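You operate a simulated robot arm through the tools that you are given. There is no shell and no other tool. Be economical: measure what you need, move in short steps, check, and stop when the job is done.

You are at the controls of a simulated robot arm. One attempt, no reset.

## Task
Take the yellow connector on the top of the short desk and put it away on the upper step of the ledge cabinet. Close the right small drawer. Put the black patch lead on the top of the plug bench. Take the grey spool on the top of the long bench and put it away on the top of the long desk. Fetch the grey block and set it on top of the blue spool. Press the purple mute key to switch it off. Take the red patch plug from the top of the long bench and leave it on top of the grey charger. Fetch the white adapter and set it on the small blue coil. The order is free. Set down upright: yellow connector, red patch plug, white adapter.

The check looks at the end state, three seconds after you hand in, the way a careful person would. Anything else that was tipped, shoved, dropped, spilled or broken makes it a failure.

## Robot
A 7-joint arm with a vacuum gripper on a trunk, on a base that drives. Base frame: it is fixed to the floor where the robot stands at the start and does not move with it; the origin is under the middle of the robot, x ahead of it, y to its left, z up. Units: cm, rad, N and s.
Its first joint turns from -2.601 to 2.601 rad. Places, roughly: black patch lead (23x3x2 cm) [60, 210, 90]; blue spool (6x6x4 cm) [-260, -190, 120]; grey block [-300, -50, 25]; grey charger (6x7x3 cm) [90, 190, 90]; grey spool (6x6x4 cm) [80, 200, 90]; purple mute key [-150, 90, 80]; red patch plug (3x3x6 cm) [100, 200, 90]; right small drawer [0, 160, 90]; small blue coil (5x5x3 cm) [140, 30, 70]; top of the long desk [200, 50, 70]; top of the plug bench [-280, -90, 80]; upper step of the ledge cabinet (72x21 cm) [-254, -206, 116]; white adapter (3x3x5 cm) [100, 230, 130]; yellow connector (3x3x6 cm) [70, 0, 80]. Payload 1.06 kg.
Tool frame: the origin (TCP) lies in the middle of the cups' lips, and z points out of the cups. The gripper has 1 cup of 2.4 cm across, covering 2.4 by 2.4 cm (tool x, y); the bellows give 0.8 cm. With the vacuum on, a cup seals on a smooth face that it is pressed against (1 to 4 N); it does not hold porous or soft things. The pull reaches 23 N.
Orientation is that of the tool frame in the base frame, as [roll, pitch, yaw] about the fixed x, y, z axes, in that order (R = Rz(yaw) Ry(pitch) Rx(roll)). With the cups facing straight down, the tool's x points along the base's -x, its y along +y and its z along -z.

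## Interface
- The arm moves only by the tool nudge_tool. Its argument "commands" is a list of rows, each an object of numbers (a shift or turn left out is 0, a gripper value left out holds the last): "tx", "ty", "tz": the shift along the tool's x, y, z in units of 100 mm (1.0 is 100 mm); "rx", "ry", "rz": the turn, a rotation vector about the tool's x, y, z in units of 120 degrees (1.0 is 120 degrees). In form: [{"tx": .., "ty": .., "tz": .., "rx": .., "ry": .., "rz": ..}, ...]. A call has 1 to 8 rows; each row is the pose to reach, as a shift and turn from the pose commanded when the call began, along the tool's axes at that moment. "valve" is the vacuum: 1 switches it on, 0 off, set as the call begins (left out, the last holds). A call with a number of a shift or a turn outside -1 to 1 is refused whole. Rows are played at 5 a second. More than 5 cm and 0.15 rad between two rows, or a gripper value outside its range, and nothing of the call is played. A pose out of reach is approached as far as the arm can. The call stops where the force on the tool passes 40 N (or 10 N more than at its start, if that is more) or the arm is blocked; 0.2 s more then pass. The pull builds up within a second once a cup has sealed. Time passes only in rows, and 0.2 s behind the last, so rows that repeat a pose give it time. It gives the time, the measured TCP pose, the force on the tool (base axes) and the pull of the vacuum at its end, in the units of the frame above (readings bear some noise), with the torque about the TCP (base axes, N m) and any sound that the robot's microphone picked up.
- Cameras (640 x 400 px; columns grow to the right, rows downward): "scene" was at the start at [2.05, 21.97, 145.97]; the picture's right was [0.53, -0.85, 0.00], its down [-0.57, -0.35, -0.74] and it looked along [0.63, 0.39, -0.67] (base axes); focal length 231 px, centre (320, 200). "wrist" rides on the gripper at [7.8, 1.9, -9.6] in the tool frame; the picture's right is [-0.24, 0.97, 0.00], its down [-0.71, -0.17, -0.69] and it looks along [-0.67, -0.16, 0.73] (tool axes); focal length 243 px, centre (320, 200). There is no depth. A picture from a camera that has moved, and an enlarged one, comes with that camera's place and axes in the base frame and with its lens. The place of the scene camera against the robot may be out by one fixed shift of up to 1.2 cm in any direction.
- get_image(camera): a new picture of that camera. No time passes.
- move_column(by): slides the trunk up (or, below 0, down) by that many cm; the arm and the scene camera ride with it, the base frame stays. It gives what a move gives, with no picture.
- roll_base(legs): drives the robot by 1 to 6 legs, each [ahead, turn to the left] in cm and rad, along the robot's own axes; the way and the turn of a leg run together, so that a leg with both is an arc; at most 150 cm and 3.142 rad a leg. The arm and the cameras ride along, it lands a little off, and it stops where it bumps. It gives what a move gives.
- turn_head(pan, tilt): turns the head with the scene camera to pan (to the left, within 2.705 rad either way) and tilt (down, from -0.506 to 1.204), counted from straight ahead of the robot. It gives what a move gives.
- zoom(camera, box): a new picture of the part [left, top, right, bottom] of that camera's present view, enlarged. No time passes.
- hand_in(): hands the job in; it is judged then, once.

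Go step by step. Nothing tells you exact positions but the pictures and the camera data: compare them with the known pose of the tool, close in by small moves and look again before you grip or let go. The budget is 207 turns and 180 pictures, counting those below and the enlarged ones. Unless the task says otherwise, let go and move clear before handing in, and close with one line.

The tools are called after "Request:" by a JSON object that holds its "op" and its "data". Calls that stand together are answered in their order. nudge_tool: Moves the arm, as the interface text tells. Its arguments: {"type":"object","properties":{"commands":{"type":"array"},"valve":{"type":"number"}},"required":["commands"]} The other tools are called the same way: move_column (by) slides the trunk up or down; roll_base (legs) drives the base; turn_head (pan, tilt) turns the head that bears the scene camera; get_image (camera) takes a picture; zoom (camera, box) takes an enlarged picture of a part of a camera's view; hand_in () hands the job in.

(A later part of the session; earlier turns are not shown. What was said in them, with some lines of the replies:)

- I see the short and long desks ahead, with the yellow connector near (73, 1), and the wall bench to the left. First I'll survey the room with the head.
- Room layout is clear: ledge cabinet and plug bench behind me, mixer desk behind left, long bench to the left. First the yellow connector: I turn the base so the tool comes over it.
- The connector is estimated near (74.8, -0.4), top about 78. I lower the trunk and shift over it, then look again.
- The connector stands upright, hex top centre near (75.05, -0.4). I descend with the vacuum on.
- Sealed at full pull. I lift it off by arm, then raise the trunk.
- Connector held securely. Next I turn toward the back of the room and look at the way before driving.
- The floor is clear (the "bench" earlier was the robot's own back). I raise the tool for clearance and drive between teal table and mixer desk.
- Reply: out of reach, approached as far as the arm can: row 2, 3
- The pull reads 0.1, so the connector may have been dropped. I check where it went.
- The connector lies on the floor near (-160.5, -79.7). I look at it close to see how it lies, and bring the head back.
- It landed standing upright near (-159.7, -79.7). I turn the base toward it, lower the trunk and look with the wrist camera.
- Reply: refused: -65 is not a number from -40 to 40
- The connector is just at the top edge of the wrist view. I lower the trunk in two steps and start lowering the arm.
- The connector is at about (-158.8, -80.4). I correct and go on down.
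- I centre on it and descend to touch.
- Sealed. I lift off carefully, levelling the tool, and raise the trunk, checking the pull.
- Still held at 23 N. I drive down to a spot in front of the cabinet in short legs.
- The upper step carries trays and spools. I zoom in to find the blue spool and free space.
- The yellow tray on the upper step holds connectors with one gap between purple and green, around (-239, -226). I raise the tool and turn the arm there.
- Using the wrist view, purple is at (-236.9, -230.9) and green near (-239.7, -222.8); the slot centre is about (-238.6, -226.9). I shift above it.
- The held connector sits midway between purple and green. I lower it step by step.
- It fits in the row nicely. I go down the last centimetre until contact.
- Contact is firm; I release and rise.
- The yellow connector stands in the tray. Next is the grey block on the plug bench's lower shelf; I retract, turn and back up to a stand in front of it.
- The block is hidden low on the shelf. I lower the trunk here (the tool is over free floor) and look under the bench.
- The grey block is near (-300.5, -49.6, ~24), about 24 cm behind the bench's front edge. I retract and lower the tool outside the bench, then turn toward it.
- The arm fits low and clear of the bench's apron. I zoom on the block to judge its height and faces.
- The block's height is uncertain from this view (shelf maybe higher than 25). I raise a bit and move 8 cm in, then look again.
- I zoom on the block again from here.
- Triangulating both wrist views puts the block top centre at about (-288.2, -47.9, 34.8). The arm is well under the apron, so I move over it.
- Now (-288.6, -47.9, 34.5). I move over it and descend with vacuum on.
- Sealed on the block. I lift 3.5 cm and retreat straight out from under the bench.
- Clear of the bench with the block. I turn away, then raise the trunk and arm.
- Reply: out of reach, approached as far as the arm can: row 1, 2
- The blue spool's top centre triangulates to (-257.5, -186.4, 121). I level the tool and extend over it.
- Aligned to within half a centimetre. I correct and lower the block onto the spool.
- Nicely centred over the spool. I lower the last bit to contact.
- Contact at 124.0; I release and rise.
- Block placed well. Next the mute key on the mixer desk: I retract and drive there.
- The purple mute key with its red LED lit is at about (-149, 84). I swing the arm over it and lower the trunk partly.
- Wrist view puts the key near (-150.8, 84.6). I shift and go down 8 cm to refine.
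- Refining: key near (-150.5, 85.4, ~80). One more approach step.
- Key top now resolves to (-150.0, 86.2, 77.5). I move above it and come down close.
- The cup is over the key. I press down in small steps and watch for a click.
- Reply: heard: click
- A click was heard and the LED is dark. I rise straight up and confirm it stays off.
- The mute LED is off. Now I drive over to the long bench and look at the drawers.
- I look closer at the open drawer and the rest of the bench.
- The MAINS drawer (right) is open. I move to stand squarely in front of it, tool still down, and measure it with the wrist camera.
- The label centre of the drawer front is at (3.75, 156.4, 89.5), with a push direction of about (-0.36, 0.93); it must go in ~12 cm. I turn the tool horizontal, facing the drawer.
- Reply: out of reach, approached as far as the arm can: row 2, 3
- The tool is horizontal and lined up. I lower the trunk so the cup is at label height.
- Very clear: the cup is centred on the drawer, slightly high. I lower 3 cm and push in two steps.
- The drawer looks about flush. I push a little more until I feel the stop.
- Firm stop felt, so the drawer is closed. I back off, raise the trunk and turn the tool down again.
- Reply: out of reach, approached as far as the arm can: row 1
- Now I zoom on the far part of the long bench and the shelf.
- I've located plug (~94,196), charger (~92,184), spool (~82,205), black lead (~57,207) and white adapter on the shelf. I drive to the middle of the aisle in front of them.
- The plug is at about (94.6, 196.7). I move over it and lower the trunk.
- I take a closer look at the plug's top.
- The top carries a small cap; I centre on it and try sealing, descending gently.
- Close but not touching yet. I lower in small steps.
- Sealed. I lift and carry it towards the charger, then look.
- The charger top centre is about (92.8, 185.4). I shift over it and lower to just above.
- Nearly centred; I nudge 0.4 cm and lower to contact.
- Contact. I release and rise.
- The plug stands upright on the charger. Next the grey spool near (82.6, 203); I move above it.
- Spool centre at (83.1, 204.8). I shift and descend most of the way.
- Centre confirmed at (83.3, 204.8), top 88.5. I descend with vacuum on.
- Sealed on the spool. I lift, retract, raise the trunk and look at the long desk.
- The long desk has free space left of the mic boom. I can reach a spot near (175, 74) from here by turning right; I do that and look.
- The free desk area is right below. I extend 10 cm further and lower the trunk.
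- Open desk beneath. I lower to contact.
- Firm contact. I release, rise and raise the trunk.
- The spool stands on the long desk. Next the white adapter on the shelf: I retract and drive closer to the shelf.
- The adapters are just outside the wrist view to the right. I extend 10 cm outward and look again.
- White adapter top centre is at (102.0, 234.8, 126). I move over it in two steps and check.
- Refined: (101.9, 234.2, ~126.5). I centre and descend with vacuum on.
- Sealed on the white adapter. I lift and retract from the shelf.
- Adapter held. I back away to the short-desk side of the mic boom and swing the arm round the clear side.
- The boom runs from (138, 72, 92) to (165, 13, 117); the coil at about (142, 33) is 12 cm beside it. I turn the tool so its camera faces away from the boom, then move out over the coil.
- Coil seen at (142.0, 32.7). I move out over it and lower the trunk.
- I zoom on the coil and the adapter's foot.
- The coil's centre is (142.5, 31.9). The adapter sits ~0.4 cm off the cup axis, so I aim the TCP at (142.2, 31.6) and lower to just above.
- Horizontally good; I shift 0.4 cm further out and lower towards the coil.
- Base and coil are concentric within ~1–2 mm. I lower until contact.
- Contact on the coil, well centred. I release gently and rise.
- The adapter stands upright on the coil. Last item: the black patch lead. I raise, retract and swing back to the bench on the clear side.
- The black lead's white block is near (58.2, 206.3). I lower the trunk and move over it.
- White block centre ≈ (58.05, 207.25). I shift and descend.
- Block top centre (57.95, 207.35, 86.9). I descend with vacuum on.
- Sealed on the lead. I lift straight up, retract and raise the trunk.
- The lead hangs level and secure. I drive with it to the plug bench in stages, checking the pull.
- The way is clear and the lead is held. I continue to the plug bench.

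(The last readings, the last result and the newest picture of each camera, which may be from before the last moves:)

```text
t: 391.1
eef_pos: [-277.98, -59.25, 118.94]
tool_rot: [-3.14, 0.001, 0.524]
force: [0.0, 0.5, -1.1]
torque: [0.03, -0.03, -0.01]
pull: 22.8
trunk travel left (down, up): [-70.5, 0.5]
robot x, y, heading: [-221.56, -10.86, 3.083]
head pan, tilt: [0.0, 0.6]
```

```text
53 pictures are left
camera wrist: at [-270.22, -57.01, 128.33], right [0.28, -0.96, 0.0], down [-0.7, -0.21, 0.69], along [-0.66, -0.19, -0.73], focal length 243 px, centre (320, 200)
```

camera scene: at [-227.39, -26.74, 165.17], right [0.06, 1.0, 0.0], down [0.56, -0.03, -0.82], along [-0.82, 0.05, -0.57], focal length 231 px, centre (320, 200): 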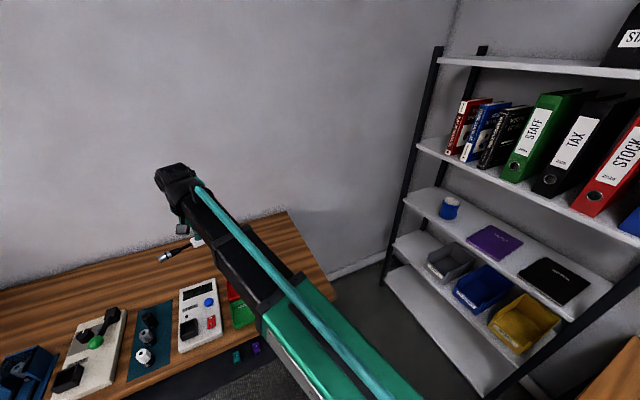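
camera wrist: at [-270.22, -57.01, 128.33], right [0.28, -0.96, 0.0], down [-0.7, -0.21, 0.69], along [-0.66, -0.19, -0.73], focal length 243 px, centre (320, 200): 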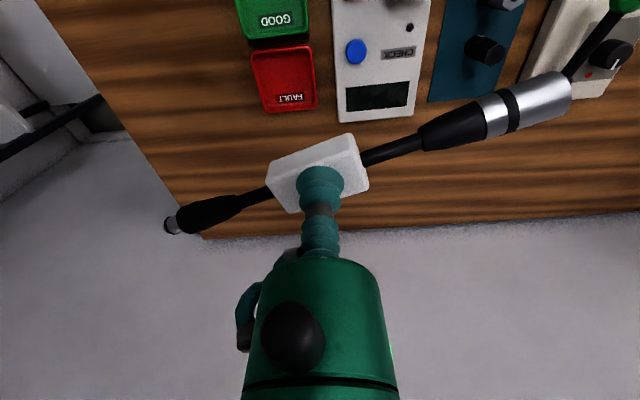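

The bench's right-rear area is free behind the red and green trays. I turn the arm there and extend to about (-305, -44).

Request:
{"op": "roll_base", "data": {"legs": [[0, -0.33]]}}

Request:
{"op": "nudge_tool", "data": {"commands": [{"tx": -0.37, "ty": 0.07}, {"tx": -0.74, "ty": 0.14}]}}

Request:
{"op": "nudge_tool", "data": {"commands": [{"tx": -0.37, "ty": 0.07}, {"tx": -0.74, "ty": 0.14}]}}

Request:
{"op": "get_image", "data": {"camera": "wrist"}}

Request:
{"op": "get_image", "data": {"camera": "scene"}}

```text
t: 392.5
eef_pos: [-290.63, -38.45, 118.98]
tool_rot: [-3.14, -0.002, 0.195]
force: [0.1, 0.5, -1.0]
torque: [0.01, -0.04, 0.01]
pull: 22.8
trunk travel left (down, up): [-70.5, 0.5]
robot x, y, heading: [-221.74, -10.71, 2.751]
head pan, tilt: [0.0, 0.6]
```

```text
t: 393.1
eef_pos: [-297.77, -41.59, 119.07]
tool_rot: [-3.138, -0.002, 0.196]
force: [0.1, 0.3, -1.0]
torque: [0.01, -0.03, 0.0]
pull: 23.3
trunk travel left (down, up): [-70.5, 0.5]
robot x, y, heading: [-221.04, -10.65, 2.759]
head pan, tilt: [0.0, 0.6]
```

```text
t: 393.7
eef_pos: [-304.6, -44.26, 118.71]
tool_rot: [-3.136, 0.0, 0.194]
force: [-0.7, -0.9, -1.0]
torque: [0.01, -0.03, -0.01]
pull: 22.9
trunk travel left (down, up): [-70.5, 0.5]
robot x, y, heading: [-221.63, -10.58, 2.754]
head pan, tilt: [0.0, 0.6]
```

```text
52 pictures are left
camera wrist: at [-296.7, -44.59, 128.26], right [-0.04, -1.0, 0.0], down [-0.73, 0.03, 0.69], along [-0.68, 0.03, -0.73], focal length 243 px, centre (320, 200)
```

wrist: 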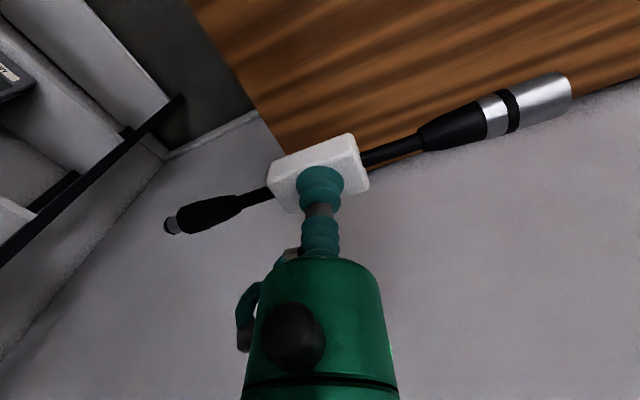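

```text
51 pictures are left
camera scene: at [-232.5, -24.17, 165.16], right [0.38, 0.93, 0.0], down [0.52, -0.21, -0.82], along [-0.76, 0.31, -0.57], focal length 231 px, centre (320, 200)
```

scene: 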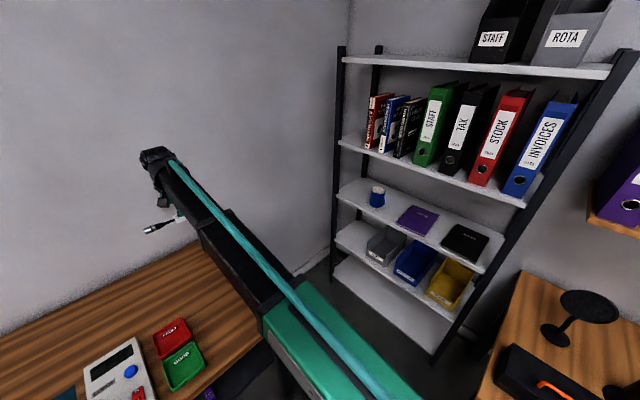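

The spot is clear: ~17 cm from the right end and behind the trays. I lower the trunk.

Request:
{"op": "move_column", "data": {"by": -32}}

Request:
{"op": "get_image", "data": {"camera": "wrist"}}

Request:
{"op": "get_image", "data": {"camera": "scene"}}

```text
t: 396.9
eef_pos: [-304.53, -44.13, 87.0]
tool_rot: [-3.139, 0.002, 0.196]
force: [-3.8, -2.4, 11.9]
torque: [-0.01, 0.0, 0.0]
pull: 22.7
trunk travel left (down, up): [-38.5, 32.5]
robot x, y, heading: [-221.55, -10.55, 2.754]
head pan, tilt: [0.0, 0.6]
```

```text
50 pictures are left
camera wrist: at [-296.58, -44.55, 96.43], right [-0.04, -1.0, 0.0], down [-0.73, 0.03, 0.69], along [-0.69, 0.03, -0.73], focal length 243 px, centre (320, 200)
```

wrist: 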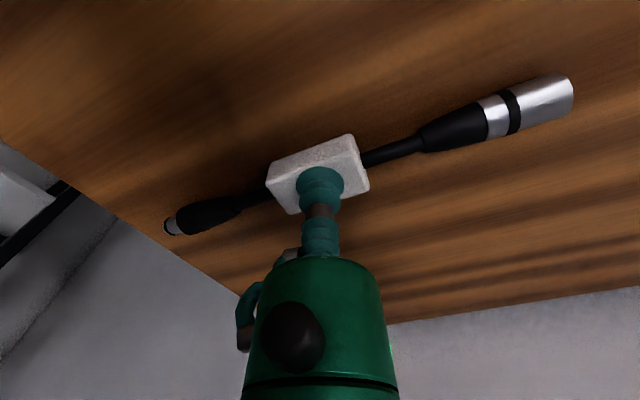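

```text
49 pictures are left
camera scene: at [-232.37, -24.11, 133.2], right [0.38, 0.93, 0.0], down [0.52, -0.21, -0.83], along [-0.76, 0.31, -0.56], focal length 231 px, centre (320, 200)
```

scene: 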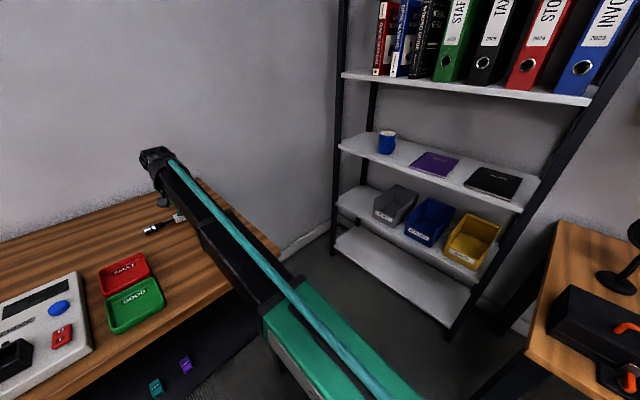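

Contact came at TCP 87 (bench top is ~85), a gentle 12 N. The lead lies fully on the bench with margin; I release and rise.

Request:
{"op": "nudge_tool", "data": {"commands": [{"tz": 0.0}, {"tz": 0.0}, {"tz": -0.02}, {"tz": -0.03}, {"tz": -0.04}], "valve": 0}}

Request:
{"op": "nudge_tool", "data": {"commands": [{"tz": -0.1}, {"tz": -0.5}, {"tz": -1.0}]}}

Request:
{"op": "get_image", "data": {"camera": "wrist"}}

Request:
{"op": "move_column", "data": {"by": 30}}

Request:
{"op": "get_image", "data": {"camera": "scene"}}

```text
t: 398.1
eef_pos: [-304.61, -44.23, 87.18]
tool_rot: [-3.14, 0.001, 0.198]
force: [-0.6, 1.0, 0.2]
torque: [-0.01, 0.02, 0.01]
pull: 0.0
trunk travel left (down, up): [-38.5, 32.5]
robot x, y, heading: [-221.76, -10.87, 2.756]
head pan, tilt: [0.0, 0.6]
```

```text
t: 398.9
eef_pos: [-304.62, -44.12, 97.26]
tool_rot: [-3.139, -0.001, 0.196]
force: [-0.9, -0.3, -0.4]
torque: [0.0, 0.02, -0.01]
pull: 0.1
trunk travel left (down, up): [-38.5, 32.5]
robot x, y, heading: [-221.6, -10.11, 2.752]
head pan, tilt: [0.0, 0.6]
```

```text
48 pictures are left
camera wrist: at [-296.64, -44.53, 106.76], right [-0.04, -1.0, 0.0], down [-0.73, 0.03, 0.69], along [-0.69, 0.03, -0.73], focal length 243 px, centre (320, 200)
```

wrist: 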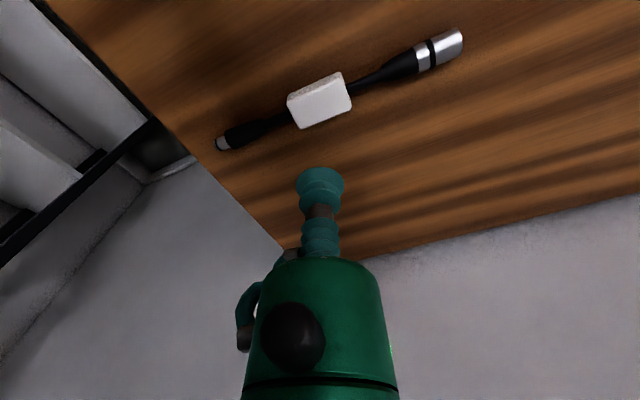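

```text
t: 401.9
eef_pos: [-304.68, -44.16, 127.28]
tool_rot: [-3.141, 0.001, 0.196]
force: [-0.5, 0.3, -0.4]
torque: [0.01, 0.05, 0.0]
pull: 0.1
trunk travel left (down, up): [-68.5, 2.5]
robot x, y, heading: [-221.63, -10.74, 2.756]
head pan, tilt: [0.0, 0.6]
```

```text
47 pictures are left
camera scene: at [-232.46, -24.17, 163.16], right [0.38, 0.93, 0.0], down [0.52, -0.21, -0.83], along [-0.76, 0.31, -0.56], focal length 231 px, centre (320, 200)
```

scene: 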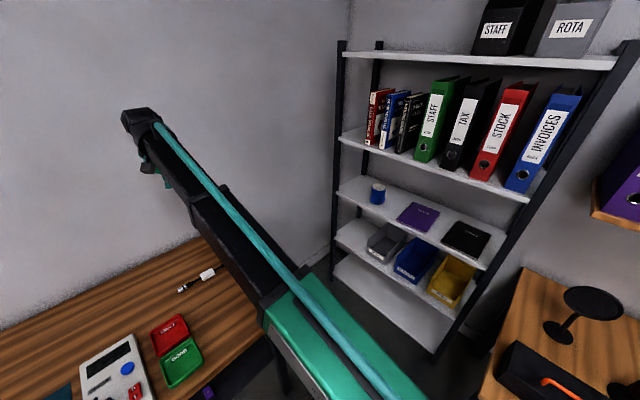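

The lead lies on the plug bench. One last look toward the cabinet to confirm the earlier placements.

Request:
{"op": "turn_head", "data": {"pan": 1.2, "tilt": 0.5}}

Request:
{"op": "zoom", "data": {"camera": "scene", "box": [120, 60, 440, 260]}}

```text
t: 403.3
eef_pos: [-304.65, -44.16, 127.25]
tool_rot: [-3.14, 0.001, 0.196]
force: [0.2, -0.5, 0.5]
torque: [0.04, 0.01, -0.01]
pull: 0.1
trunk travel left (down, up): [-68.5, 2.5]
robot x, y, heading: [-221.7, -10.42, 2.754]
head pan, tilt: [1.201, 0.499]
```

```text
2.00 times, centred on (280, 160) of scene
camera zoom: at [-230.53, -34.11, 164.07], right [-0.73, 0.69, 0.0], down [0.33, 0.35, -0.88], along [-0.6, -0.64, -0.48], focal length 463 px, centre (400, 280)
```

zoom: 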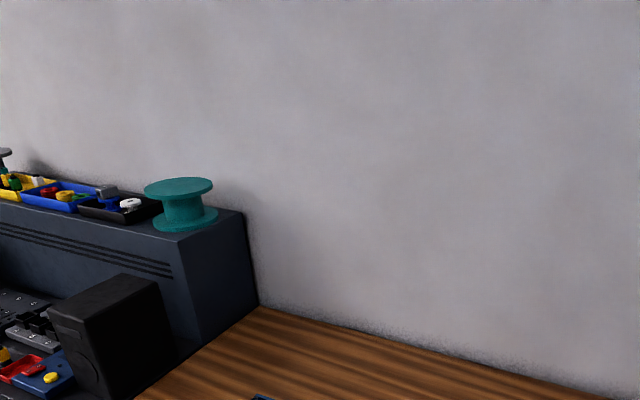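

The grey block is still on the blue spool, and the tool is clear of everything with the vacuum off, so I hand in.

Request:
{"op": "hand_in", "data": {}}

```text
The job is handed in.
```

I did all eight tasks and handed in. The yellow connector fell to the floor once while I was carrying it. It landed upright, and I picked it up again and stood it in the yellow tray on the upper step.
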